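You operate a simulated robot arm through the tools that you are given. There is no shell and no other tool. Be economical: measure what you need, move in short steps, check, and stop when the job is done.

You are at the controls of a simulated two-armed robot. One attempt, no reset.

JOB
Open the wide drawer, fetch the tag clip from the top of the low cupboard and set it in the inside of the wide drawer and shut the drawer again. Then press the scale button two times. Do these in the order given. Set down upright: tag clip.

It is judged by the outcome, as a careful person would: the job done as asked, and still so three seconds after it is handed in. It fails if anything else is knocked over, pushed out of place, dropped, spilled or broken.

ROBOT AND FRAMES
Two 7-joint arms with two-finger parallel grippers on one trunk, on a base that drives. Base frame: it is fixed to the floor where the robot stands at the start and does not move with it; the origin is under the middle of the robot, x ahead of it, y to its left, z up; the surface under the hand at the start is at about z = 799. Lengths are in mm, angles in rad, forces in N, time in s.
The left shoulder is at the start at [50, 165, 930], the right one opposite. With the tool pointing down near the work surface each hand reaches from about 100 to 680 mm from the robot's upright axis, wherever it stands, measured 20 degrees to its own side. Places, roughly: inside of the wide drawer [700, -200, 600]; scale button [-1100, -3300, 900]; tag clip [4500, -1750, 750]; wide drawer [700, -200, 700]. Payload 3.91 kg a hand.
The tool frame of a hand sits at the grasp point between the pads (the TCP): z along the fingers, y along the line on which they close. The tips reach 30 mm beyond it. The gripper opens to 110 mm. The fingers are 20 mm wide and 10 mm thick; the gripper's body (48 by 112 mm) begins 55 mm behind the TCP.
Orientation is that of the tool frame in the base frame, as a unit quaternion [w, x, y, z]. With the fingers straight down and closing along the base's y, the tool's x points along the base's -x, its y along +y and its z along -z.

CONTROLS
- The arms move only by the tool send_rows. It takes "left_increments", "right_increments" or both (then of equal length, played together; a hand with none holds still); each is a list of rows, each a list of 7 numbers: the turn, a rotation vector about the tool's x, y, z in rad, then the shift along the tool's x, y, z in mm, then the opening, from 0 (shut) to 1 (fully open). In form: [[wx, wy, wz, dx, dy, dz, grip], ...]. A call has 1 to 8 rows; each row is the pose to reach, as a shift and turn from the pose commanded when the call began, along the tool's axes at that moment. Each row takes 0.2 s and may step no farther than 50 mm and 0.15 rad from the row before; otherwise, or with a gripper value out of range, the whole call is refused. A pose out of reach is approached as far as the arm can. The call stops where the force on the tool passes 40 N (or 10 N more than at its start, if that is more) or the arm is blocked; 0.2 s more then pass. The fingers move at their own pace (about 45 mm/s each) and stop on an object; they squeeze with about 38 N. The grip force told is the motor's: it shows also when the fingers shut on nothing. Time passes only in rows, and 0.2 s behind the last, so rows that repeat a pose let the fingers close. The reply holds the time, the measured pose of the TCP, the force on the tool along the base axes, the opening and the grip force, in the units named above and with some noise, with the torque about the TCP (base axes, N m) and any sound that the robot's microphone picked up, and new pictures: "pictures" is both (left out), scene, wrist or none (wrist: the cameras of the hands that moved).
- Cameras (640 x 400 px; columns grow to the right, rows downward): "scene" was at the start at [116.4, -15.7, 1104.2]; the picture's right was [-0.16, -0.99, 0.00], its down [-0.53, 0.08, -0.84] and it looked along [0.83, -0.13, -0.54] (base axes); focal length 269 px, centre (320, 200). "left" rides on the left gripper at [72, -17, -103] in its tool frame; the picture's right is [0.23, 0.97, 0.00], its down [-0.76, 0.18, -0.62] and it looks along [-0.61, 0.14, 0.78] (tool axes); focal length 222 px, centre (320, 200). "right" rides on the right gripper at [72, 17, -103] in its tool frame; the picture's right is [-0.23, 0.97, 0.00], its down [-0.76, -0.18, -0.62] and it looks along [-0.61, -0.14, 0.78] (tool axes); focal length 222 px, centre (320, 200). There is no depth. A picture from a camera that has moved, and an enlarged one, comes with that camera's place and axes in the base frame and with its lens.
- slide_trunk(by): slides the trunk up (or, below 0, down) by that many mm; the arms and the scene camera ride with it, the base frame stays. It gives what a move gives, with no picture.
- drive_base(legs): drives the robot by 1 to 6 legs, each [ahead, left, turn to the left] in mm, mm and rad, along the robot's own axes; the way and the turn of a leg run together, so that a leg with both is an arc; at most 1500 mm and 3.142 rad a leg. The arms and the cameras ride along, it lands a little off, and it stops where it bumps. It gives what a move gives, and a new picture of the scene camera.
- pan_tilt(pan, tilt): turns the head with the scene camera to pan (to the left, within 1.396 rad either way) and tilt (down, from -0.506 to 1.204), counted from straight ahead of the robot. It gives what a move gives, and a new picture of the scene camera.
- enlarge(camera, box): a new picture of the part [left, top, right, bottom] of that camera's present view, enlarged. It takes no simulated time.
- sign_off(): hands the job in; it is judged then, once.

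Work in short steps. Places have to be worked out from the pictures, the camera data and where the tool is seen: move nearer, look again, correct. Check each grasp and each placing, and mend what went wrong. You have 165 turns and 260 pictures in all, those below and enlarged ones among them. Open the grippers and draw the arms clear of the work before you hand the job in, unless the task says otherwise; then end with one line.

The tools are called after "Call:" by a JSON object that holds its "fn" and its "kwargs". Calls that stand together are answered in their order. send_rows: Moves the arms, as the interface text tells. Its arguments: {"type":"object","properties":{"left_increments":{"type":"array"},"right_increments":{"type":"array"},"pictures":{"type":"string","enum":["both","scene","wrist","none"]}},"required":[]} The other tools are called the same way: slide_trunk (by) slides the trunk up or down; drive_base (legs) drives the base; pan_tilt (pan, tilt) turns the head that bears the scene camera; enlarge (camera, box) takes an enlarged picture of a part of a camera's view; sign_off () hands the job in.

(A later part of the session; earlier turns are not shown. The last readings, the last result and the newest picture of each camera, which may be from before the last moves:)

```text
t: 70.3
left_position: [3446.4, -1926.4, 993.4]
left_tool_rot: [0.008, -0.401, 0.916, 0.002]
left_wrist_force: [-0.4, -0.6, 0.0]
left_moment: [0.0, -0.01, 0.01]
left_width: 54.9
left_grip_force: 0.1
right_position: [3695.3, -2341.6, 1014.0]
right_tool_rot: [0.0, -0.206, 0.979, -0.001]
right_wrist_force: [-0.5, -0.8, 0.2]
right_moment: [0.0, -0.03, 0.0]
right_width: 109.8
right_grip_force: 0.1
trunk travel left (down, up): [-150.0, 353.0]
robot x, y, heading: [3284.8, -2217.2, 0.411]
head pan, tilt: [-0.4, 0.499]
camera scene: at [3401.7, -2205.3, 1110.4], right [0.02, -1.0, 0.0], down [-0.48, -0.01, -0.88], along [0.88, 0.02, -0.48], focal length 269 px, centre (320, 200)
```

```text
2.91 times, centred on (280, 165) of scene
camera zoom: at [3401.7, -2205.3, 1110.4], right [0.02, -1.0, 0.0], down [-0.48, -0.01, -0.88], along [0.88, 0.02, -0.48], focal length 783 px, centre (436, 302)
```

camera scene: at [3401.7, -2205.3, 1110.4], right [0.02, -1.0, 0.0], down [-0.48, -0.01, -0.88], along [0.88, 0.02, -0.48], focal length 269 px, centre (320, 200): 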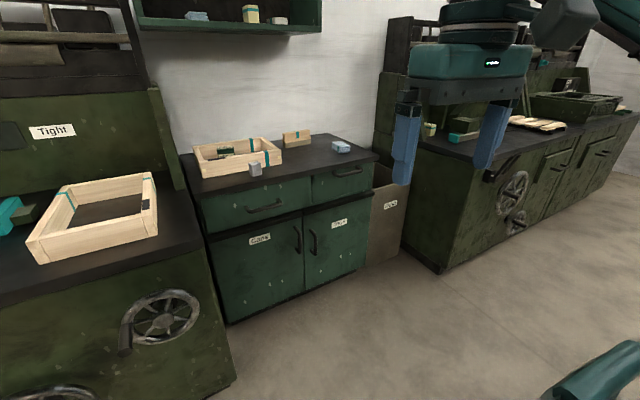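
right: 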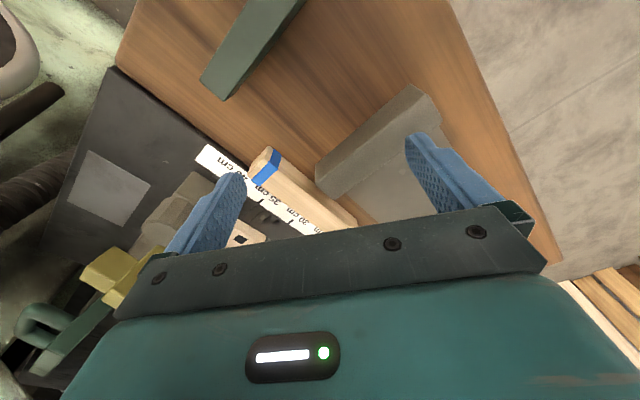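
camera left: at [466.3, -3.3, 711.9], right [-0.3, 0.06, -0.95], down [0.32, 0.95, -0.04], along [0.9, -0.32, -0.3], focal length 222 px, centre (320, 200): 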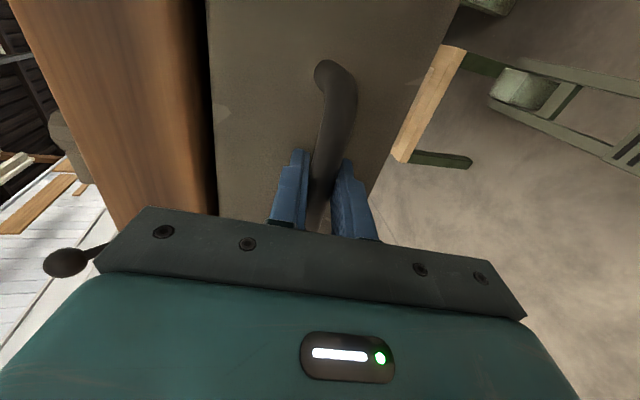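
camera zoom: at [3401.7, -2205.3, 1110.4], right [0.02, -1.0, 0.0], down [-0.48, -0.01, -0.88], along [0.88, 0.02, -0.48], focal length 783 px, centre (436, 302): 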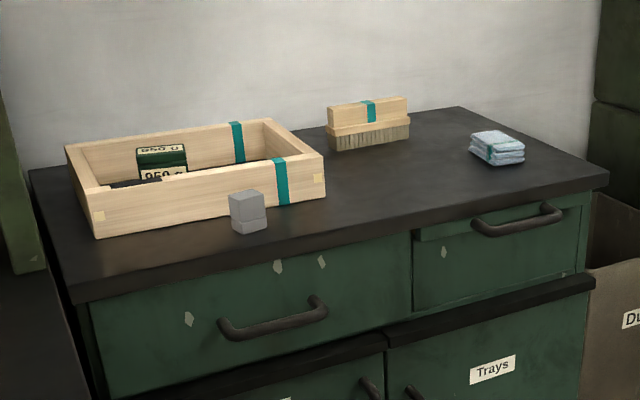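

The grey two-part block at about (4269, -1955, 728) is likely the tag clip. I'll square up to the cupboard, which is also turned 30.7°, and move to working distance.

Call:
{"fn": "drive_base", "kwargs": {"legs": [[0, 0, 0.125], [100, -396, 0], [380, 0, 0]]}}

Call:
{"fn": "pan_tilt", "kwargs": {"pan": 0.1, "tilt": 0.7}}

```text
t: 76.9
left_position: [4023.8, -2000.0, 993.7]
left_tool_rot: [0.007, -0.457, 0.89, 0.003]
left_wrist_force: [-0.3, 0.4, -0.2]
left_moment: [-0.02, -0.01, -0.05]
left_width: 54.9
left_grip_force: 0.0
right_position: [4322.6, -2383.1, 1013.3]
right_tool_rot: [-0.001, -0.266, 0.964, 0.0]
right_wrist_force: [-0.2, 0.6, -1.1]
right_moment: [-0.02, 0.02, 0.02]
right_width: 110.1
right_grip_force: 0.1
trunk travel left (down, up): [-150.0, 353.0]
robot x, y, heading: [3899.4, -2309.3, 0.542]
head pan, tilt: [-0.4, 0.499]
camera scene: at [4013.6, -2283.1, 1110.3], right [0.14, -0.99, 0.0], down [-0.47, -0.07, -0.88], along [0.87, 0.12, -0.48], focal length 269 px, centre (320, 200)
```

scene: 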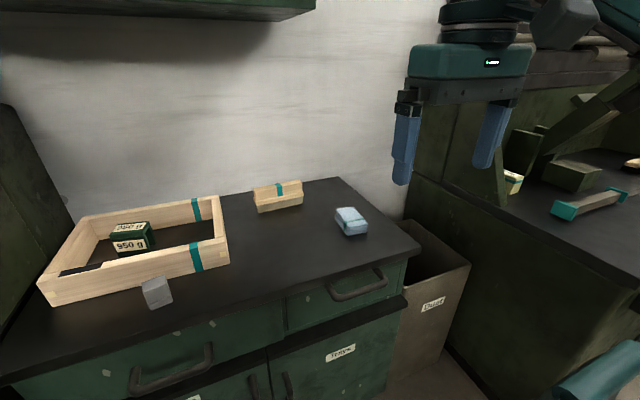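

```text
t: 77.8
left_position: [4024.3, -2000.3, 992.8]
left_tool_rot: [0.007, -0.458, 0.889, 0.003]
left_wrist_force: [0.9, 0.8, 0.0]
left_moment: [0.01, -0.02, -0.01]
left_width: 55.2
left_grip_force: 0.0
right_position: [4321.8, -2382.8, 1014.2]
right_tool_rot: [0.001, -0.266, 0.964, 0.0]
right_wrist_force: [-0.1, 0.1, 0.3]
right_moment: [0.03, -0.01, 0.03]
right_width: 109.9
right_grip_force: 0.1
trunk travel left (down, up): [-150.0, 353.0]
robot x, y, heading: [3896.7, -2308.9, 0.541]
head pan, tilt: [0.099, 0.7]
camera scene: at [3991.7, -2245.2, 1092.7], right [0.6, -0.8, 0.0], down [-0.52, -0.38, -0.77], along [0.61, 0.46, -0.64], focal length 269 px, centre (320, 200)
```

scene: 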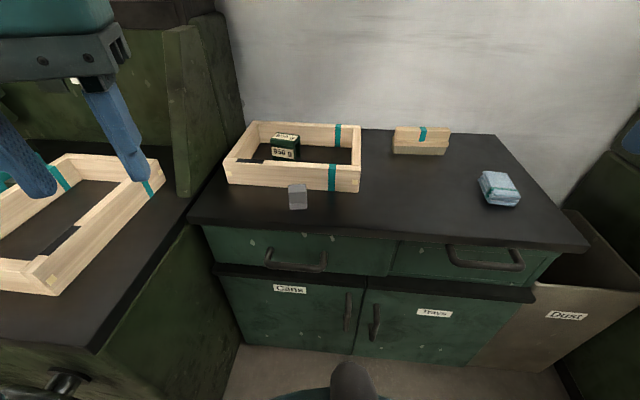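

Well placed. I'll zoom in on the grey block.

Call:
{"fn": "enlarge", "kwargs": {"camera": "scene", "box": [220, 110, 380, 220]}}

```text
3.64 times, centred on (300, 165) of scene
camera zoom: at [3991.7, -2245.2, 1092.7], right [0.6, -0.8, 0.0], down [-0.52, -0.38, -0.77], along [0.61, 0.46, -0.64], focal length 978 px, centre (393, 327)
```

zoom: 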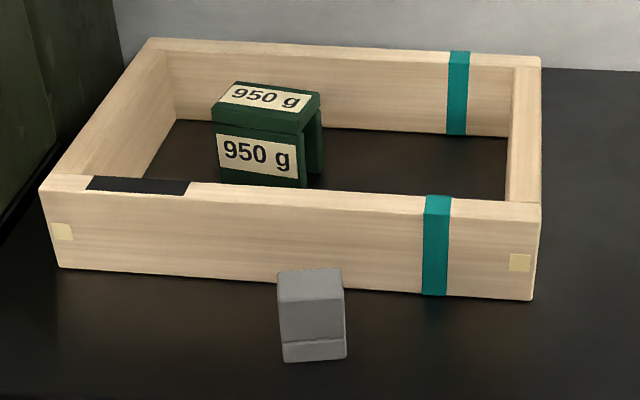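

Inside the tray is a green U-shaped clip with "950 g" tags, probably the real tag clip, near (4400, -1823) and closer to the given place. I'll bring the left hand over for a closer look at both.

Call:
{"fn": "send_rows", "kwargs": {"left_increments": [[0, 0, 0.07, -33, -26, 10, 0.5], [0, 0, 0.14, -66, -52, 21, 0.5], [0, 0, 0.21, -99, -78, 31, 0.5], [0, 0, 0.28, -132, -104, 42, 0.5], [0, 0, 0.35, -165, -130, 52, 0.5], [0, 0, 0.415, -197, -155, 63, 0.5], [0, 0, 0.415, -197, -155, 63, 0.5]], "pictures": "both"}}

```text
t: 79.4
left_position: [4265.4, -1930.1, 934.1]
left_tool_rot: [0.007, -0.263, 0.965, 0.005]
left_wrist_force: [-0.5, 0.4, -0.7]
left_moment: [0.02, 0.05, -0.02]
left_width: 54.9
left_grip_force: 0.0
right_position: [4322.0, -2383.5, 1015.5]
right_tool_rot: [0.0, -0.266, 0.964, 0.0]
right_wrist_force: [0.9, -0.6, 0.3]
right_moment: [0.02, 0.0, 0.02]
right_width: 110.1
right_grip_force: 0.1
trunk travel left (down, up): [-150.0, 353.0]
robot x, y, heading: [3901.3, -2309.5, 0.539]
head pan, tilt: [0.099, 0.7]
camera scene: at [3991.7, -2245.1, 1092.6], right [0.6, -0.8, 0.0], down [-0.52, -0.38, -0.76], along [0.61, 0.46, -0.64], focal length 269 px, centre (320, 200)
camera left: at [4210.9, -1983.3, 1037.2], right [-0.69, 0.72, 0.0], down [0.56, 0.53, 0.64], along [0.46, 0.44, -0.77], focal length 222 px, centre (320, 200)
```

scene: 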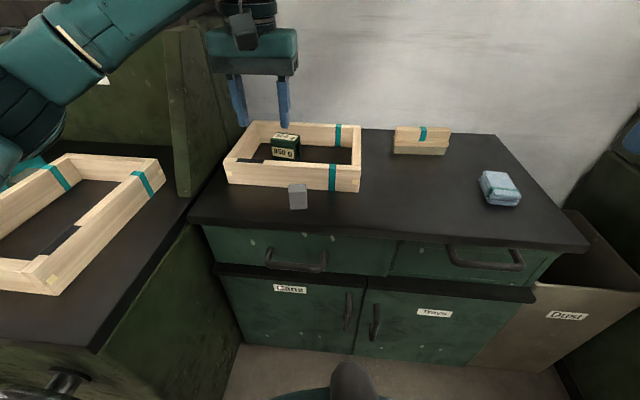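
left: 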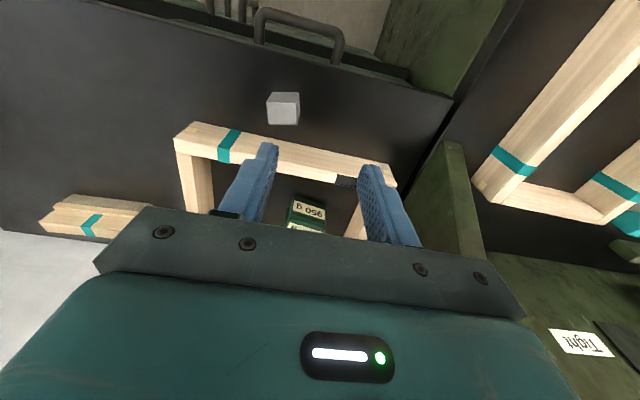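

The gripper body hides the far half of its camera's view. I'll move the hand 100 mm farther over the tray to see the clip.

Call:
{"fn": "send_rows", "kwargs": {"left_increments": [[0, 0, 0, -40, 0, 0, 0.5], [0, 0, 0, -80, 0, 0, 0.5], [0, 0, 0, -115, 0, 0, 0.5], [0, 0, 0, -115, 0, 0, 0.5]], "pictures": "none"}}

Call:
{"fn": "enlarge", "kwargs": {"camera": "left", "box": [180, 0, 460, 200]}}

```text
t: 80.4
left_position: [4365.2, -1872.2, 935.0]
left_tool_rot: [0.006, -0.263, 0.965, 0.005]
left_wrist_force: [-0.5, 0.1, 0.3]
left_moment: [0.01, 0.01, 0.02]
left_width: 55.0
left_grip_force: 0.0
right_position: [4321.9, -2383.0, 1014.2]
right_tool_rot: [0.001, -0.267, 0.964, 0.0]
right_wrist_force: [0.5, 0.0, -0.3]
right_moment: [0.05, 0.0, -0.02]
right_width: 110.0
right_grip_force: 0.1
trunk travel left (down, up): [-150.0, 353.0]
robot x, y, heading: [3900.1, -2310.1, 0.541]
head pan, tilt: [0.099, 0.7]
```

```text
2.00 times, centred on (320, 100) of left
camera zoom: at [4309.6, -1925.3, 1038.5], right [-0.69, 0.72, 0.0], down [0.56, 0.53, 0.64], along [0.46, 0.44, -0.77], focal length 444 px, centre (320, 400)
```

zoom: 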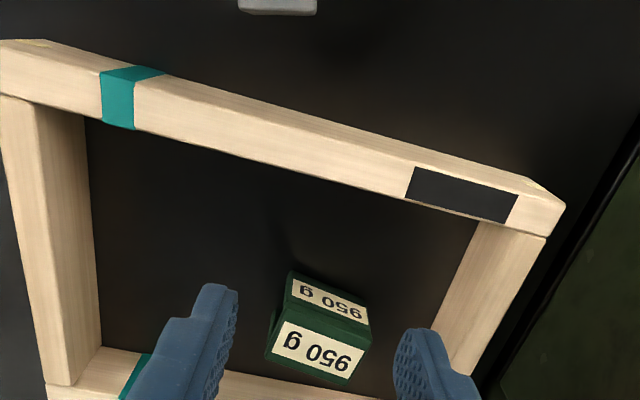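

The green piece is an inverted-U clip with tags. To be sure, I'll take a tighter zoom of the grey block and of the clip from the side.

Call:
{"fn": "enlarge", "kwargs": {"camera": "scene", "box": [270, 170, 330, 220]}}

Call:
{"fn": "enlarge", "kwargs": {"camera": "scene", "box": [255, 120, 325, 170]}}

```text
8.00 times, centred on (300, 195) of scene
camera zoom: at [3991.6, -2245.5, 1092.7], right [0.6, -0.8, 0.0], down [-0.52, -0.38, -0.77], along [0.61, 0.46, -0.64], focal length 2152 px, centre (480, 240)
```

zoom: 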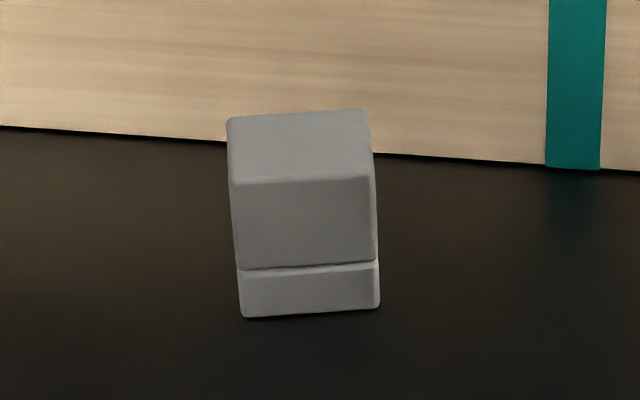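

```text
8.00 times, centred on (290, 145) of scene
camera zoom: at [3991.6, -2245.5, 1092.7], right [0.6, -0.8, 0.0], down [-0.52, -0.38, -0.77], along [0.61, 0.46, -0.64], focal length 2152 px, centre (560, 640)
```

zoom: 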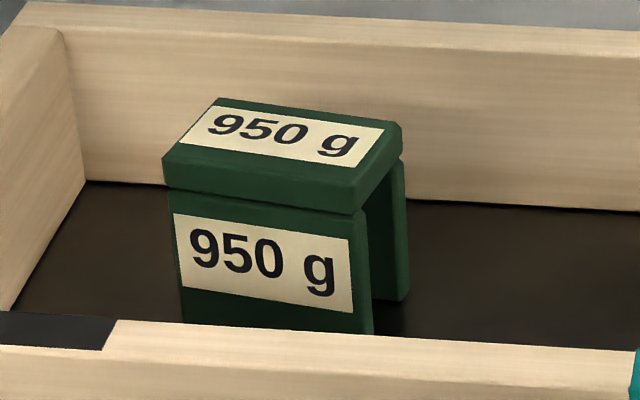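

The green piece is the tag clip, about 58 wide × 40 deep × 58 high, centred near (4427, -1815) with its top at z≈786. I'll turn the hand 90° so the fingers close across its two plates, centred above it.

Call:
{"fn": "send_rows", "kwargs": {"left_increments": [[0, 0, -0.14, -15, 3, 0, 0.7], [0, 0, -0.28, -30, 6, 0, 0.7], [0, 0, -0.42, -45, 9, 0, 0.7], [0, 0, -0.56, -60, 12, 0, 0.7], [0, 0, -0.7, -75, 15, 0, 0.7], [0, 0, -0.84, -82, 17, 0, 0.7], [0, 0, -0.98, -82, 17, 0, 0.7], [0, 0, -1.12, -82, 17, 0, 0.7]], "pictures": "none"}}

Call:
{"fn": "send_rows", "kwargs": {"left_increments": [[0, 0, -0.15, 0, 0, 0, 0.7], [0, 0, -0.3, 0, 0, 0, 0.7], [0, 0, -0.451, 0, 0, 0, 0.7], [0, 0, -0.451, 0, 0, 0, 0.7]], "pictures": "both"}}

```text
t: 82.2
left_position: [4342.7, -1842.2, 961.6]
left_tool_rot: [-0.008, 0.713, -0.701, 0.001]
left_wrist_force: [-0.1, -0.5, 0.1]
left_moment: [-0.01, -0.01, -0.01]
left_width: 76.8
left_grip_force: 0.0
left hand out of reach, approached as far as the arm can: row 1, 2, 3, 4, 5, 6, 7, 8
right_position: [4322.0, -2381.5, 1014.2]
right_tool_rot: [0.0, -0.266, 0.964, 0.0]
right_wrist_force: [0.2, 0.1, 0.1]
right_moment: [0.01, 0.01, -0.04]
right_width: 110.0
right_grip_force: 0.0
trunk travel left (down, up): [-150.0, 353.0]
robot x, y, heading: [3897.2, -2311.4, 0.548]
head pan, tilt: [0.099, 0.7]
```

```text
t: 83.2
left_position: [4342.2, -1842.0, 960.7]
left_tool_rot: [-0.007, 0.851, -0.526, 0.002]
left_wrist_force: [0.4, -0.2, 0.1]
left_moment: [0.04, 0.01, 0.02]
left_width: 76.8
left_grip_force: 0.2
right_position: [4322.3, -2382.5, 1014.9]
right_tool_rot: [0.001, -0.266, 0.964, 0.0]
right_wrist_force: [-0.2, -0.8, 0.3]
right_moment: [0.0, 0.01, 0.0]
right_width: 109.8
right_grip_force: 0.0
trunk travel left (down, up): [-150.0, 353.0]
robot x, y, heading: [3905.2, -2312.2, 0.546]
head pan, tilt: [0.099, 0.7]
camera scene: at [3991.6, -2245.1, 1092.7], right [0.6, -0.8, 0.0], down [-0.52, -0.38, -0.76], along [0.61, 0.46, -0.64], focal length 269 px, centre (320, 200)
camera left: at [4388.3, -1900.5, 1065.3], right [-0.77, -0.64, -0.02], down [-0.51, 0.59, 0.62], along [-0.39, 0.49, -0.78], focal length 222 px, centre (320, 200)
```

scene: 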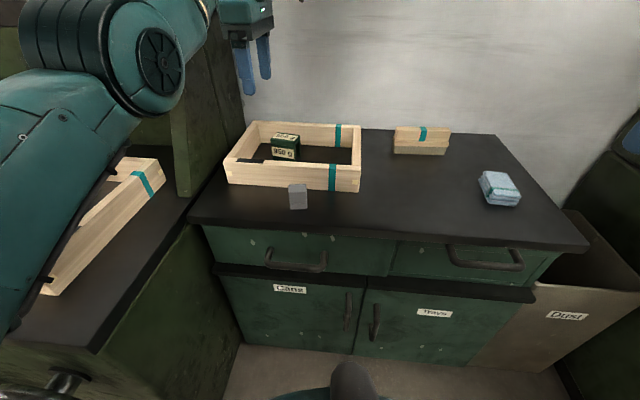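
left: 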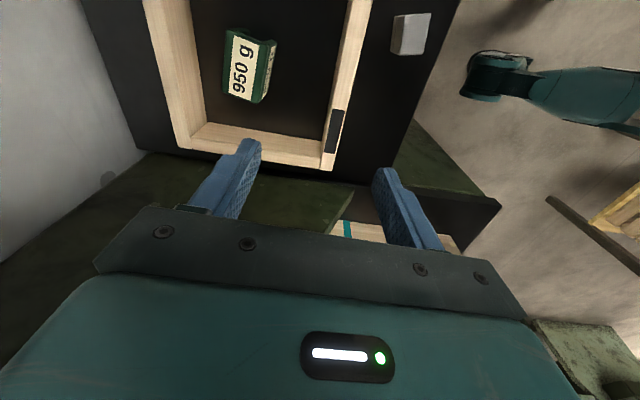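

The clip is about 720 mm from my axis, which is out of reach. I'll draw the hand back, then bring the base closer with a slight shift right.

Call:
{"fn": "send_rows", "kwargs": {"left_increments": [[0, 0, 0, 0, 45, 0, 0.7], [0, 0, 0, 0, 90, 0, 0.7], [0, 0, 0, 0, 135, 0, 0.7], [0, 0, 0, 0, 180, 0, 0.7], [0, 0, 0, 0, 200, 0, 0.7]], "pictures": "none"}}

Call:
{"fn": "drive_base", "kwargs": {"legs": [[0, -50, 0], [130, 0, 0]]}}

```text
t: 84.4
left_position: [4329.9, -1852.1, 996.5]
left_tool_rot: [-0.007, 0.85, -0.526, 0.002]
left_wrist_force: [-0.2, 1.1, -1.2]
left_moment: [0.02, -0.01, 0.0]
left_width: 77.0
left_grip_force: 0.1
left hand out of reach, approached as far as the arm can: row 1, 2, 3, 4, 5
right_position: [4321.8, -2382.4, 1014.0]
right_tool_rot: [0.0, -0.267, 0.964, 0.0]
right_wrist_force: [-0.5, 0.1, 0.5]
right_moment: [0.0, 0.0, 0.0]
right_width: 109.9
right_grip_force: 0.1
trunk travel left (down, up): [-150.0, 353.0]
robot x, y, heading: [3899.7, -2310.7, 0.534]
head pan, tilt: [0.099, 0.7]
```

```text
t: 86.1
left_position: [4380.7, -1879.2, 998.9]
left_tool_rot: [-0.001, 0.85, -0.526, -0.003]
left_wrist_force: [0.0, 1.3, 0.3]
left_moment: [-0.03, -0.01, -0.03]
left_width: 76.9
left_grip_force: 0.0
right_position: [4377.5, -2402.2, 1016.7]
right_tool_rot: [0.004, -0.268, 0.963, -0.001]
right_wrist_force: [0.7, -1.2, 0.4]
right_moment: [0.02, -0.02, 0.0]
right_width: 110.0
right_grip_force: 0.2
trunk travel left (down, up): [-150.0, 353.0]
robot x, y, heading: [3960.0, -2331.3, 0.549]
head pan, tilt: [0.099, 0.7]
stopped in leg 2: the robot was blocked; the commanded pose is now the measured one
camera scene: at [4045.2, -2268.2, 1094.0], right [0.6, -0.8, 0.0], down [-0.51, -0.39, -0.77], along [0.62, 0.46, -0.64], focal length 269 px, centre (320, 200)
```

scene: 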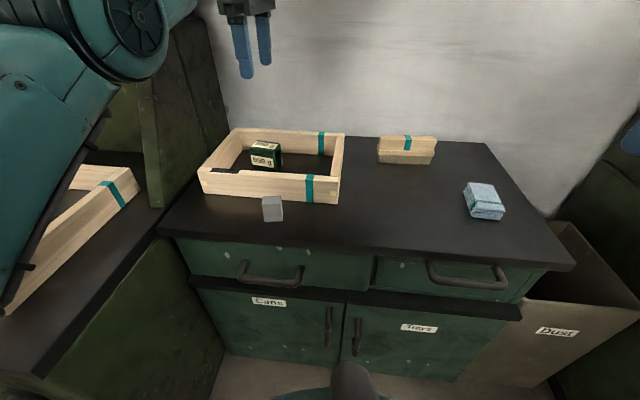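

Something blocked me after 40 mm, most likely the base meeting the cupboard front. I'll back off 40 mm and turn right about 0.5 rad so the left shoulder comes nearer the clip.

Call:
{"fn": "drive_base", "kwargs": {"legs": [[-40, 0, 0], [0, 0, -0.5]]}}

Call:
{"fn": "pan_tilt", "kwargs": {"pan": 0.6, "tilt": 0.7}}

```text
t: 86.7
left_position: [4380.3, -1879.0, 998.7]
left_tool_rot: [-0.002, 0.85, -0.527, -0.003]
left_wrist_force: [0.5, -0.4, -0.2]
left_moment: [0.01, -0.04, 0.01]
left_width: 76.8
left_grip_force: 0.0
right_position: [4379.1, -2402.3, 1015.0]
right_tool_rot: [0.001, -0.27, 0.963, -0.001]
right_wrist_force: [-1.0, 0.1, 0.5]
right_moment: [0.0, 0.01, -0.02]
right_width: 109.9
right_grip_force: 0.0
trunk travel left (down, up): [-150.0, 353.0]
robot x, y, heading: [3958.2, -2332.0, 0.55]
head pan, tilt: [0.099, 0.7]
stopped in leg 1: the robot was blocked; the commanded pose is now the measured one
camera scene: at [4046.3, -2267.8, 1093.3], right [0.6, -0.8, 0.0], down [-0.51, -0.39, -0.77], along [0.61, 0.46, -0.64], focal length 269 px, centre (320, 200)
```

scene: 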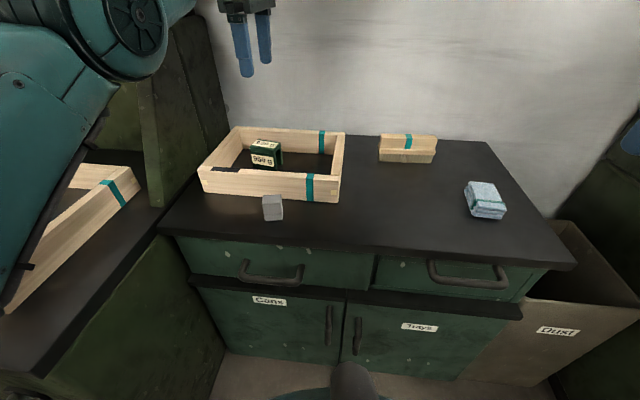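

```text
t: 87.7
left_position: [4380.4, -1879.1, 997.9]
left_tool_rot: [-0.003, 0.85, -0.527, -0.003]
left_wrist_force: [0.4, 0.5, -0.4]
left_moment: [-0.01, -0.01, -0.02]
left_width: 76.8
left_grip_force: 0.1
right_position: [4378.9, -2402.1, 1016.8]
right_tool_rot: [0.002, -0.27, 0.963, 0.0]
right_wrist_force: [0.4, -0.3, 0.2]
right_moment: [0.0, 0.0, -0.01]
right_width: 110.1
right_grip_force: 0.0
trunk travel left (down, up): [-150.0, 353.0]
robot x, y, heading: [3955.6, -2332.9, 0.549]
head pan, tilt: [0.6, 0.7]
camera scene: at [4013.1, -2241.9, 1093.2], right [0.91, -0.41, 0.0], down [-0.26, -0.59, -0.77], along [0.32, 0.7, -0.64], focal length 269 px, centre (320, 200)
```

scene: 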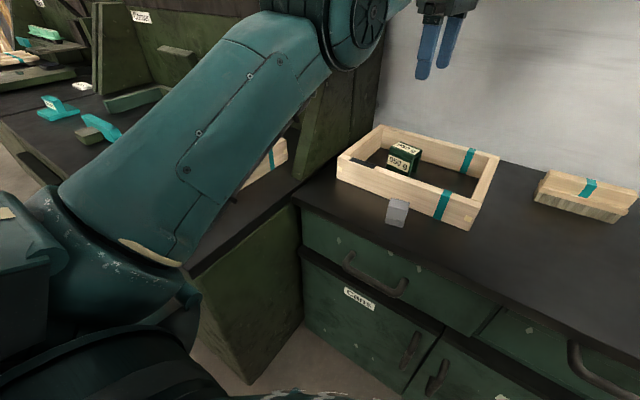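

I was blocked going back too, so the left arm's elbow may be touching unit two's hutch panel. I'll ease the hand right and back to free it.

Call:
{"fn": "send_rows", "kwargs": {"left_increments": [[0, 0, 0, 30, 10, 0, 0.7], [0, 0, 0, 60, 20, 0, 0.7], [0, 0, 0, 90, 40, 0, 0.7], [0, 0, 0, 120, 60, 0, 0.7]], "pictures": "scene"}}

```text
t: 88.7
left_position: [4435.1, -2049.8, 994.6]
left_tool_rot: [0.003, 0.849, -0.528, -0.002]
left_wrist_force: [0.7, 1.8, -0.1]
left_moment: [-0.07, 0.02, 0.05]
left_width: 77.0
left_grip_force: 0.1
left hand out of reach, approached as far as the arm can: row 1, 2, 3, 4
right_position: [4384.0, -2403.4, 1012.2]
right_tool_rot: [-0.002, -0.269, 0.963, 0.002]
right_wrist_force: [-0.5, -1.1, -0.3]
right_moment: [0.08, 0.02, 0.0]
right_width: 110.1
right_grip_force: 0.1
trunk travel left (down, up): [-150.0, 353.0]
robot x, y, heading: [3958.6, -2328.3, 0.552]
head pan, tilt: [0.6, 0.7]
camera scene: at [4019.2, -2242.7, 1093.0], right [0.91, -0.41, 0.0], down [-0.26, -0.58, -0.77], along [0.31, 0.7, -0.64], focal length 269 px, centre (320, 200)
```

scene: 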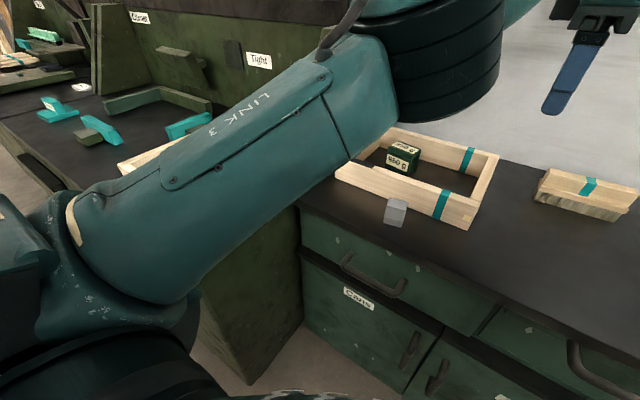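

The elbow is clear of the panel now. I'll back off and turn.

Call:
{"fn": "drive_base", "kwargs": {"legs": [[-60, 0, 0]]}}

```text
t: 89.6
left_position: [4381.2, -2075.8, 993.7]
left_tool_rot: [0.0, 0.85, -0.527, -0.005]
left_wrist_force: [1.0, 0.0, -0.4]
left_moment: [-0.01, -0.01, 0.0]
left_width: 77.1
left_grip_force: 0.2
right_position: [4333.1, -2432.6, 1012.9]
right_tool_rot: [-0.002, -0.27, 0.963, -0.001]
right_wrist_force: [-0.1, 0.2, -0.1]
right_moment: [-0.02, 0.01, 0.03]
right_width: 110.1
right_grip_force: 0.1
trunk travel left (down, up): [-150.0, 353.0]
robot x, y, heading: [3908.6, -2364.1, 0.55]
head pan, tilt: [0.6, 0.7]
camera scene: at [3966.8, -2271.0, 1092.7], right [0.91, -0.41, 0.0], down [-0.26, -0.59, -0.77], along [0.31, 0.7, -0.64], focal length 269 px, centre (320, 200)
```

scene: 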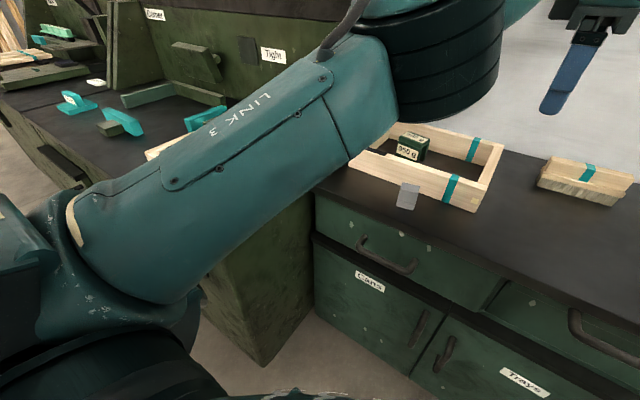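

The blockage was the arm, not the base, and I'm free now. I'll shift right 60 mm and move ahead 100 mm.

Call:
{"fn": "drive_base", "kwargs": {"legs": [[0, -60, 0], [100, 0, 0]]}}

```text
t: 91.6
left_position: [4496.9, -2075.8, 995.1]
left_tool_rot: [-0.001, 0.85, -0.526, -0.004]
left_wrist_force: [0.2, 0.2, 0.1]
left_moment: [-0.01, 0.01, 0.0]
left_width: 77.0
left_grip_force: 0.0
right_position: [4445.8, -2432.9, 1014.0]
right_tool_rot: [0.0, -0.268, 0.963, -0.001]
right_wrist_force: [-1.1, 0.6, 0.8]
right_moment: [-0.02, -0.03, -0.01]
right_width: 110.0
right_grip_force: 0.1
trunk travel left (down, up): [-150.0, 353.0]
robot x, y, heading: [4027.7, -2364.7, 0.549]
head pan, tilt: [0.6, 0.7]
camera scene: at [4081.1, -2270.6, 1092.9], right [0.91, -0.41, 0.0], down [-0.26, -0.59, -0.77], along [0.32, 0.7, -0.64], focal length 269 px, centre (320, 200)
```

scene: 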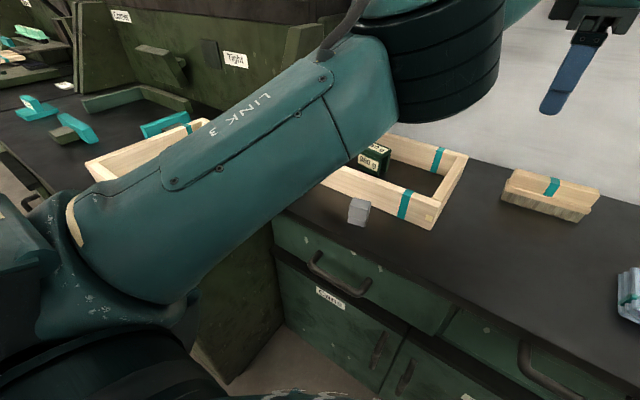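

No bump, and the clip is now about 585 mm from the left shoulder. I'll move another 60 mm ahead for margin.

Call:
{"fn": "drive_base", "kwargs": {"legs": [[60, 0, 0]]}}

Call:
{"fn": "send_rows", "kwargs": {"left_increments": [[0, 0, 0, -40, 0, 0, 0.7], [0, 0, 0, -80, 0, 0, 0.7], [0, 0, 0, -120, 0, 0, 0.7], [0, 0, 0, -150, 0, 0, 0.7], [0, 0, 0, -150, 0, 0, 0.7]], "pictures": "both"}}

```text
t: 92.3
left_position: [4497.4, -2075.5, 996.3]
left_tool_rot: [-0.002, 0.849, -0.528, -0.006]
left_wrist_force: [-1.1, 0.8, -0.1]
left_moment: [0.01, 0.0, -0.01]
left_width: 76.9
left_grip_force: 0.1
right_position: [4448.4, -2429.5, 1015.0]
right_tool_rot: [0.001, -0.269, 0.963, -0.001]
right_wrist_force: [-0.7, -0.7, 0.3]
right_moment: [0.02, 0.01, -0.02]
right_width: 110.0
right_grip_force: 0.1
trunk travel left (down, up): [-150.0, 353.0]
robot x, y, heading: [4024.4, -2360.8, 0.547]
head pan, tilt: [0.6, 0.7]
stopped in leg 1: the robot was blocked; the commanded pose is now the measured one
camera scene: at [4081.8, -2268.9, 1093.0], right [0.91, -0.41, 0.0], down [-0.26, -0.59, -0.77], along [0.31, 0.7, -0.64], focal length 269 px, centre (320, 200)
```

scene: 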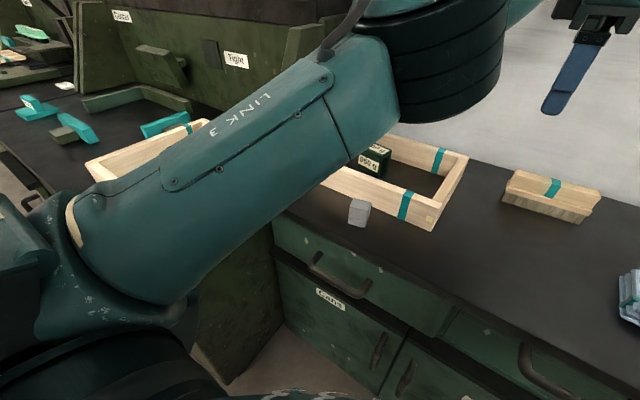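

```text
t: 93.3
left_position: [4482.0, -2042.1, 1006.4]
left_tool_rot: [-0.026, 0.8, -0.598, -0.038]
left_wrist_force: [0.3, -0.3, 0.3]
left_moment: [-0.04, 0.0, 0.03]
left_width: 77.1
left_grip_force: 0.2
left hand out of reach, approached as far as the arm can: row 1, 2, 3, 4, 5
right_position: [4441.9, -2437.7, 1017.3]
right_tool_rot: [0.003, -0.268, 0.963, 0.002]
right_wrist_force: [-0.1, -0.7, 0.8]
right_moment: [0.06, 0.01, 0.04]
right_width: 110.1
right_grip_force: 0.0
trunk travel left (down, up): [-150.0, 353.0]
robot x, y, heading: [4024.1, -2362.5, 0.545]
head pan, tilt: [0.6, 0.7]
stopped in row 5 (left hand): the arm was blocked; the commanded pose is now the measured one
camera scene: at [4077.0, -2276.4, 1094.4], right [0.91, -0.41, 0.0], down [-0.26, -0.58, -0.77], along [0.32, 0.7, -0.64], focal length 269 px, centre (320, 200)
camera left: at [4521.2, -2116.2, 1104.1], right [-0.87, -0.49, -0.02], down [-0.37, 0.62, 0.69], along [-0.33, 0.61, -0.72], focal length 222 px, centre (320, 200)
```

scene: 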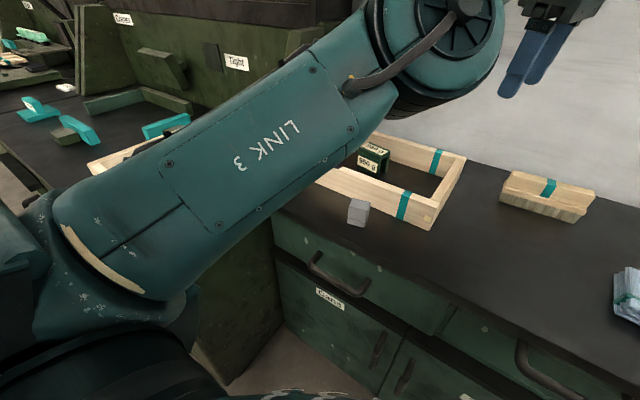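
left: 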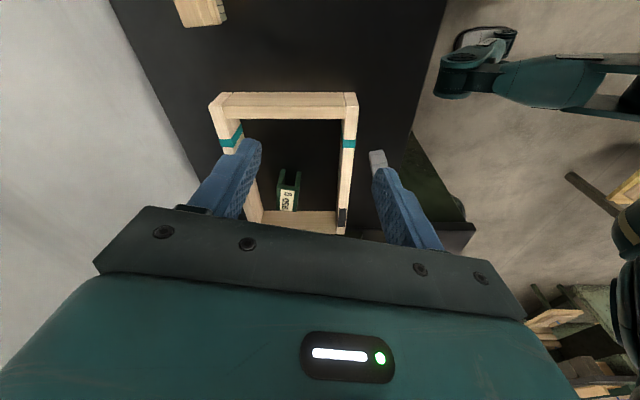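

This 90° yaw puts the arm at an awkward limit. I'll rotate the hand back toward neutral while drawing it toward me.

Call:
{"fn": "send_rows", "kwargs": {"left_increments": [[0, 0, 0.14, 0, 15, 0, 0.7], [0, 0, 0.28, 0, 30, 0, 0.7], [0, 0, 0.42, 0, 45, 0, 0.7], [0, 0, 0.56, 0, 60, 0, 0.7], [0, 0, 0.7, 0, 75, 0, 0.7], [0, 0, 0.84, 0, 90, 0, 0.7], [0, 0, 0.98, 0, 100, 0, 0.7], [0, 0, 1.12, 0, 100, 0, 0.7]], "pictures": "none"}}

Call:
{"fn": "send_rows", "kwargs": {"left_increments": [[0, 0, 0.1, 0, 0, 0, 0.7], [0, 0, 0.19, 0, 0, 0, 0.7], [0, 0, 0.19, 0, 0, 0, 0.7]], "pictures": "both"}}

```text
t: 94.4
left_position: [4482.7, -2024.3, 1066.9]
left_tool_rot: [0.091, -0.662, 0.742, -0.05]
left_wrist_force: [-9.4, 6.9, -18.2]
left_moment: [-0.96, -0.35, 0.37]
left_width: 77.0
left_grip_force: 0.0
left hand out of reach, approached as far as the arm can: row 1, 2, 3
right_position: [4450.5, -2429.9, 1013.1]
right_tool_rot: [-0.001, -0.267, 0.964, -0.002]
right_wrist_force: [-0.6, -0.8, -0.5]
right_moment: [0.03, 0.01, -0.02]
right_width: 110.1
right_grip_force: 0.1
trunk travel left (down, up): [-150.0, 353.0]
robot x, y, heading: [4025.6, -2359.4, 0.545]
head pan, tilt: [0.6, 0.7]
stopped in row 5 (left hand): the force on the tool passed its limit at 172 N (the readings are from after the stop); the commanded pose is now the measured one
```

```text
t: 95.2
left_position: [4484.7, -2023.5, 1066.8]
left_tool_rot: [0.097, -0.587, 0.802, -0.042]
left_wrist_force: [-3.3, 13.7, -24.5]
left_moment: [-1.64, 0.53, 0.56]
left_width: 77.0
left_grip_force: 0.0
right_position: [4452.2, -2428.7, 1012.1]
right_tool_rot: [-0.003, -0.267, 0.964, -0.001]
right_wrist_force: [-0.1, 0.0, -0.2]
right_moment: [0.02, 0.01, 0.02]
right_width: 109.8
right_grip_force: 0.1
trunk travel left (down, up): [-150.0, 353.0]
robot x, y, heading: [4022.3, -2360.4, 0.547]
head pan, tilt: [0.6, 0.7]
camera scene: at [4087.1, -2266.8, 1092.1], right [0.91, -0.41, 0.0], down [-0.27, -0.59, -0.76], along [0.31, 0.69, -0.65], focal length 269 px, centre (320, 200)
camera left: at [4458.8, -2102.1, 1164.4], right [-0.98, 0.08, -0.2], down [-0.07, 0.75, 0.66], along [0.2, 0.66, -0.73], focal length 222 px, centre (320, 200)
```

scene: 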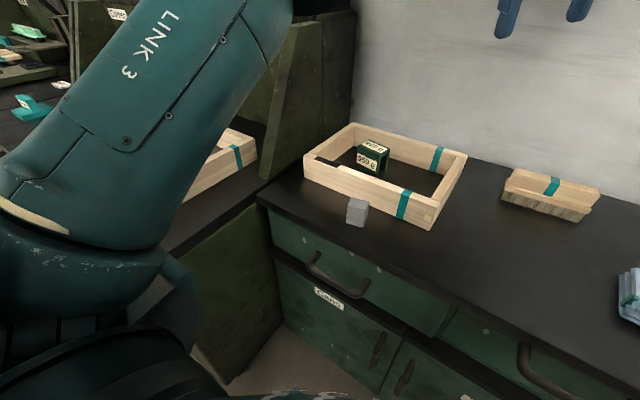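
left: 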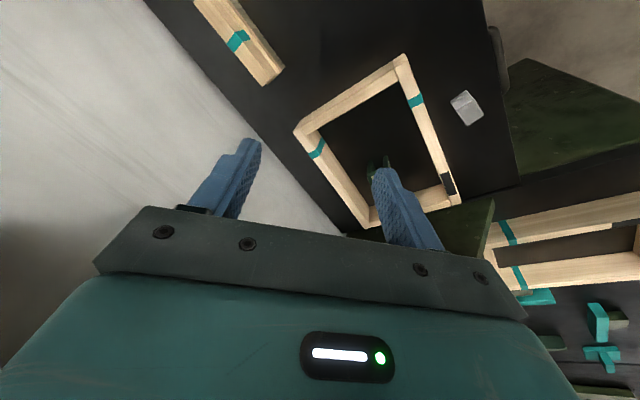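

The hand rose and pressed up under the wall cabinet, with about 20 N pushing down on the tool. I'll ease it down and toward me.

Call:
{"fn": "send_rows", "kwargs": {"left_increments": [[0, 0, 0, 13, 13, 16, 0.7], [0, 0, 0, 26, 27, 33, 0.7], [0, 0, 0, 40, 40, 50, 0.7], [0, 0, 0, 53, 53, 66, 0.7]], "pictures": "scene"}}

```text
t: 96.2
left_position: [4434.0, -2058.2, 991.2]
left_tool_rot: [0.1, -0.587, 0.802, -0.043]
left_wrist_force: [-0.3, -0.3, 0.4]
left_moment: [0.0, 0.03, -0.03]
left_width: 77.1
left_grip_force: 0.0
right_position: [4451.1, -2431.6, 1013.0]
right_tool_rot: [-0.001, -0.267, 0.964, 0.0]
right_wrist_force: [0.7, -0.9, 0.1]
right_moment: [0.0, 0.0, -0.01]
right_width: 110.0
right_grip_force: 0.0
trunk travel left (down, up): [-150.0, 353.0]
robot x, y, heading: [4027.9, -2360.9, 0.548]
head pan, tilt: [0.6, 0.7]
camera scene: at [4085.9, -2269.5, 1092.7], right [0.91, -0.41, 0.0], down [-0.27, -0.59, -0.76], along [0.32, 0.7, -0.64], focal length 269 px, centre (320, 200)
```

scene: 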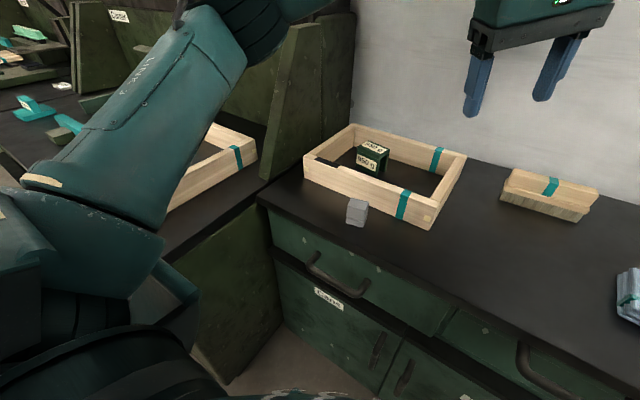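

It's free now, with forces near zero. I'll straighten the hand to neutral and check that the wall cabinet's contents weren't disturbed.

Call:
{"fn": "send_rows", "kwargs": {"left_increments": [[-0.023, 0.029, 0.12, 0, 0, 0, 0.7], [-0.047, 0.058, 0.24, 0, 0, 0, 0.7], [-0.07, 0.087, 0.36, 0, 0, 0, 0.7], [-0.093, 0.116, 0.48, 0, 0, 0, 0.7], [-0.117, 0.145, 0.6, 0, 0, 0, 0.7], [-0.14, 0.174, 0.722, 0, 0, 0, 0.7], [-0.14, 0.174, 0.722, 0, 0, 0, 0.7]], "pictures": "none"}}

Call:
{"fn": "pan_tilt", "kwargs": {"pan": 0.3, "tilt": 0.1}}

```text
t: 97.8
left_position: [4433.0, -2059.0, 990.1]
left_tool_rot: [-0.001, -0.265, 0.964, 0.002]
left_wrist_force: [0.1, -0.9, 0.0]
left_moment: [0.04, -0.01, -0.02]
left_width: 77.0
left_grip_force: 0.1
right_position: [4450.9, -2430.8, 1013.8]
right_tool_rot: [-0.001, -0.268, 0.963, 0.0]
right_wrist_force: [0.4, -0.1, -0.8]
right_moment: [0.04, -0.03, -0.01]
right_width: 110.2
right_grip_force: 0.1
trunk travel left (down, up): [-150.0, 353.0]
robot x, y, heading: [4024.4, -2360.5, 0.543]
head pan, tilt: [0.6, 0.7]
```

```text
t: 98.8
left_position: [4433.8, -2058.4, 990.9]
left_tool_rot: [-0.002, -0.266, 0.964, 0.001]
left_wrist_force: [-1.1, 0.8, -1.2]
left_moment: [0.02, 0.02, 0.01]
left_width: 77.0
left_grip_force: 0.1
right_position: [4451.2, -2431.4, 1013.6]
right_tool_rot: [-0.001, -0.267, 0.964, 0.0]
right_wrist_force: [-0.8, 0.8, 0.5]
right_moment: [-0.03, -0.02, -0.02]
right_width: 110.2
right_grip_force: 0.0
trunk travel left (down, up): [-150.0, 353.0]
robot x, y, heading: [4026.0, -2361.5, 0.547]
head pan, tilt: [0.3, 0.099]
camera scene: at [4111.9, -2278.1, 1147.4], right [0.75, -0.66, 0.0], down [-0.07, -0.07, -0.99], along [0.66, 0.75, -0.1], focal length 269 px, centre (320, 200)
```

scene: 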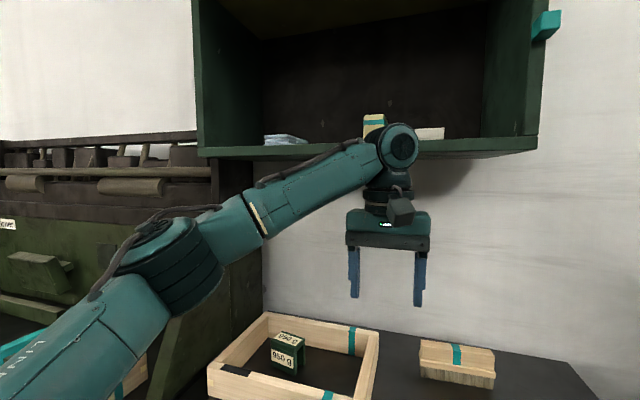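

The cabinet contents are fine. The left elbow is cramped by the hutch, so I'll use the right arm instead: back up, tuck the left hand, then turn left so the right shoulder leads.

Call:
{"fn": "drive_base", "kwargs": {"legs": [[-200, 0, 0]]}}

Call:
{"fn": "send_rows", "kwargs": {"left_increments": [[0, 0, 0, 40, 15, 0, 0.7], [0, 0, 0, 80, 30, 0, 0.7], [0, 0, 0, 120, 50, 0, 0.7], [0, 0, 0, 160, 75, 0, 0.7], [0, 0, 0, 190, 100, 0, 0.7], [0, 0, 0, 200, 130, 0, 0.7]], "pictures": "none"}}

Call:
{"fn": "drive_base", "kwargs": {"legs": [[0, 0, 0.8]]}}

Call:
{"fn": "pan_tilt", "kwargs": {"pan": -0.3, "tilt": 0.6}}

```text
t: 100.4
left_position: [4262.9, -2161.3, 988.4]
left_tool_rot: [-0.001, -0.265, 0.964, 0.0]
left_wrist_force: [0.0, 0.6, -0.2]
left_moment: [0.01, 0.04, 0.0]
left_width: 77.0
left_grip_force: 0.2
right_position: [4280.8, -2535.5, 1012.9]
right_tool_rot: [-0.001, -0.267, 0.964, -0.001]
right_wrist_force: [-0.3, -0.1, 0.1]
right_moment: [-0.02, 0.0, 0.02]
right_width: 109.9
right_grip_force: 0.0
trunk travel left (down, up): [-150.0, 353.0]
robot x, y, heading: [3855.7, -2465.2, 0.541]
head pan, tilt: [0.3, 0.099]
camera scene: at [3941.7, -2381.5, 1147.5], right [0.75, -0.66, 0.0], down [-0.07, -0.07, -1.0], along [0.66, 0.75, -0.1], focal length 269 px, centre (320, 200)
```

scene: 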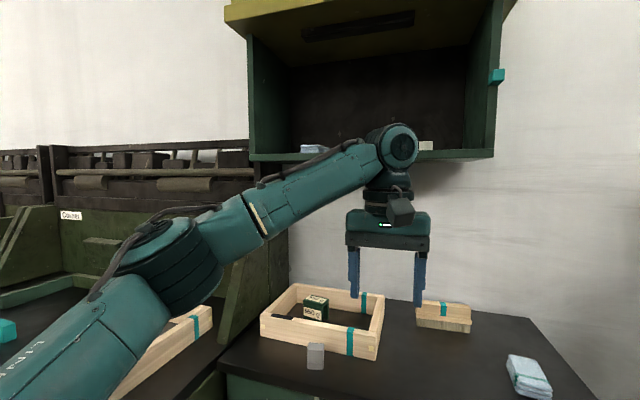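

```text
t: 101.8
left_position: [4024.3, -2149.4, 992.2]
left_tool_rot: [-0.002, -0.266, 0.964, 0.001]
left_wrist_force: [-0.3, 0.5, 0.0]
left_moment: [-0.03, -0.04, 0.01]
left_width: 77.0
left_grip_force: 0.0
right_position: [4280.8, -2534.7, 1012.5]
right_tool_rot: [-0.001, -0.267, 0.964, 0.0]
right_wrist_force: [-0.4, -0.4, 0.6]
right_moment: [-0.05, 0.0, 0.04]
right_width: 110.0
right_grip_force: 0.0
trunk travel left (down, up): [-150.0, 353.0]
robot x, y, heading: [3854.3, -2466.0, 0.547]
head pan, tilt: [0.3, 0.099]
```

```text
t: 104.3
left_position: [3747.7, -2125.9, 992.8]
left_tool_rot: [-0.001, -0.622, 0.783, 0.0]
left_wrist_force: [-0.5, -0.9, -0.3]
left_moment: [0.02, -0.01, -0.01]
left_width: 76.9
left_grip_force: 0.1
right_position: [4202.6, -2208.5, 1012.4]
right_tool_rot: [-0.001, -0.623, 0.782, -0.001]
right_wrist_force: [0.1, 0.9, 0.3]
right_moment: [-0.02, -0.01, -0.01]
right_width: 110.0
right_grip_force: 0.2
trunk travel left (down, up): [-150.0, 353.0]
robot x, y, heading: [3858.4, -2465.4, 1.353]
head pan, tilt: [0.3, 0.099]
camera scene: at [3854.9, -2345.2, 1147.4], right [1.0, 0.08, 0.0], down [0.01, -0.1, -1.0], along [-0.08, 0.99, -0.1], focal length 269 px, centre (320, 200)
```

scene: 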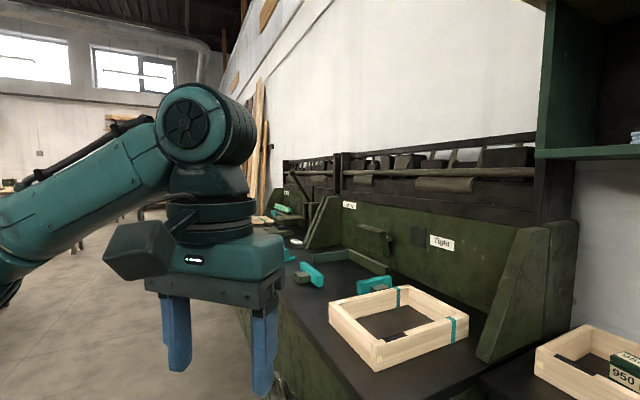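

```text
t: 105.3
left_position: [3748.2, -2124.4, 992.5]
left_tool_rot: [-0.001, -0.621, 0.783, 0.0]
left_wrist_force: [-0.1, -0.3, 0.0]
left_moment: [0.0, -0.01, 0.01]
left_width: 77.0
left_grip_force: 0.2
right_position: [4202.8, -2208.1, 1013.6]
right_tool_rot: [-0.001, -0.623, 0.782, -0.001]
right_wrist_force: [0.2, 0.1, -1.1]
right_moment: [-0.02, 0.01, 0.02]
right_width: 110.1
right_grip_force: 0.1
trunk travel left (down, up): [-150.0, 353.0]
robot x, y, heading: [3860.4, -2465.1, 1.354]
head pan, tilt: [-0.3, 0.6]
camera scene: at [3906.2, -2360.2, 1101.3], right [0.87, -0.5, 0.0], down [-0.28, -0.49, -0.83], along [0.41, 0.72, -0.56], focal length 269 px, centre (320, 200)
```

scene: 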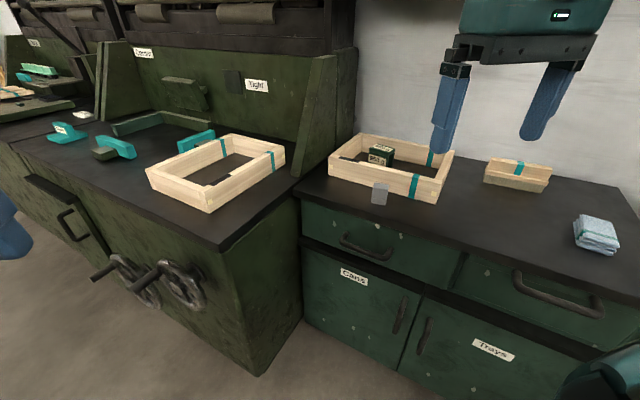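

I have a clear view and the layout matches. I'll approach along the cupboard's normal, keeping the turned heading.

Call:
{"fn": "drive_base", "kwargs": {"legs": [[138, -104, 0]]}}

```text
t: 106.9
left_position: [3880.6, -2014.2, 991.6]
left_tool_rot: [-0.001, -0.622, 0.783, 0.0]
left_wrist_force: [0.4, -0.6, 0.2]
left_moment: [0.0, -0.01, -0.01]
left_width: 77.1
left_grip_force: 0.0
right_position: [4333.8, -2097.3, 1012.9]
right_tool_rot: [-0.002, -0.623, 0.782, -0.001]
right_wrist_force: [0.0, 0.1, -0.6]
right_moment: [-0.02, 0.0, -0.01]
right_width: 110.1
right_grip_force: 0.1
trunk travel left (down, up): [-150.0, 353.0]
robot x, y, heading: [3988.7, -2353.5, 1.351]
head pan, tilt: [-0.3, 0.6]
camera scene: at [4038.4, -2249.8, 1101.3], right [0.87, -0.5, 0.0], down [-0.28, -0.49, -0.82], along [0.41, 0.71, -0.57], focal length 269 px, centre (320, 200)
```

scene: 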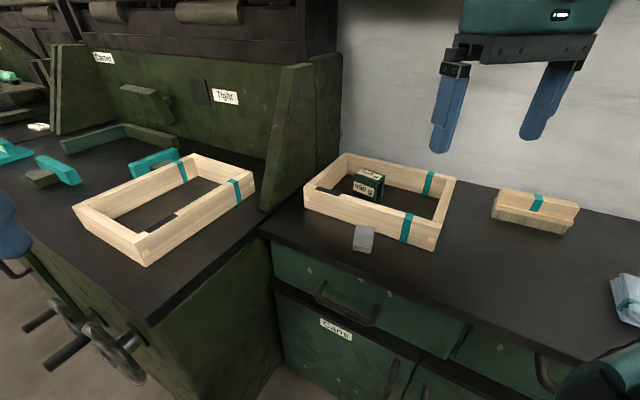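

I need a little more reach margin, so one more small step in.

Call:
{"fn": "drive_base", "kwargs": {"legs": [[49, -12, 0]]}}

Call:
{"fn": "enlarge", "kwargs": {"camera": "scene", "box": [290, 140, 470, 260]}}

```text
t: 107.8
left_position: [3903.5, -1969.1, 991.3]
left_tool_rot: [-0.001, -0.621, 0.784, 0.0]
left_wrist_force: [0.6, 0.1, 0.3]
left_moment: [0.03, 0.02, -0.04]
left_width: 77.1
left_grip_force: 0.0
right_position: [4357.3, -2053.0, 1012.9]
right_tool_rot: [-0.001, -0.623, 0.782, -0.001]
right_wrist_force: [0.7, 0.7, 0.0]
right_moment: [0.0, -0.01, 0.01]
right_width: 110.1
right_grip_force: 0.0
trunk travel left (down, up): [-150.0, 353.0]
robot x, y, heading: [4010.8, -2311.7, 1.351]
head pan, tilt: [-0.3, 0.6]
camera scene: at [4060.8, -2204.9, 1101.2], right [0.87, -0.5, 0.0], down [-0.28, -0.49, -0.82], along [0.41, 0.71, -0.57], focal length 269 px, centre (320, 200)
```

scene: 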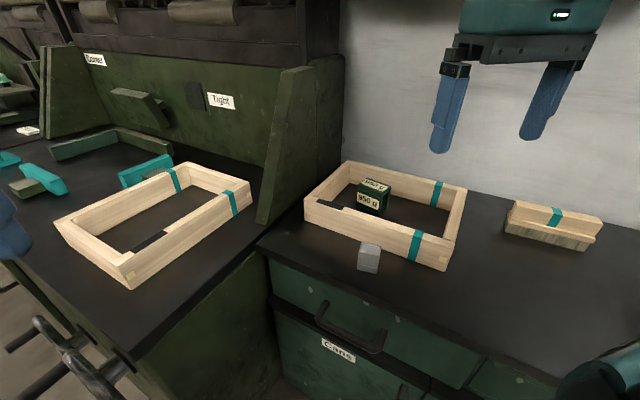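

```text
3.33 times, centred on (380, 200) of scene
camera zoom: at [4060.8, -2204.9, 1101.2], right [0.87, -0.5, 0.0], down [-0.28, -0.49, -0.82], along [0.41, 0.71, -0.57], focal length 897 px, centre (120, 200)
```

zoom: 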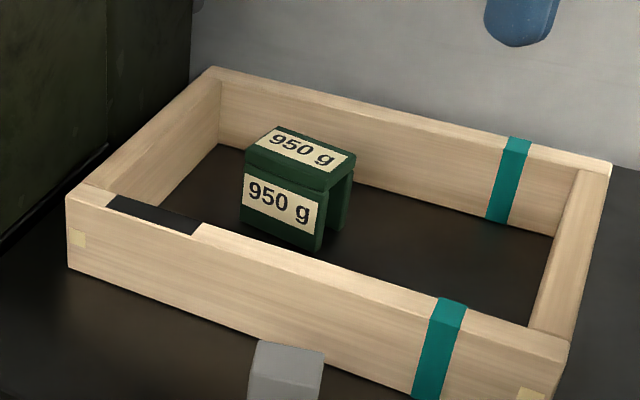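

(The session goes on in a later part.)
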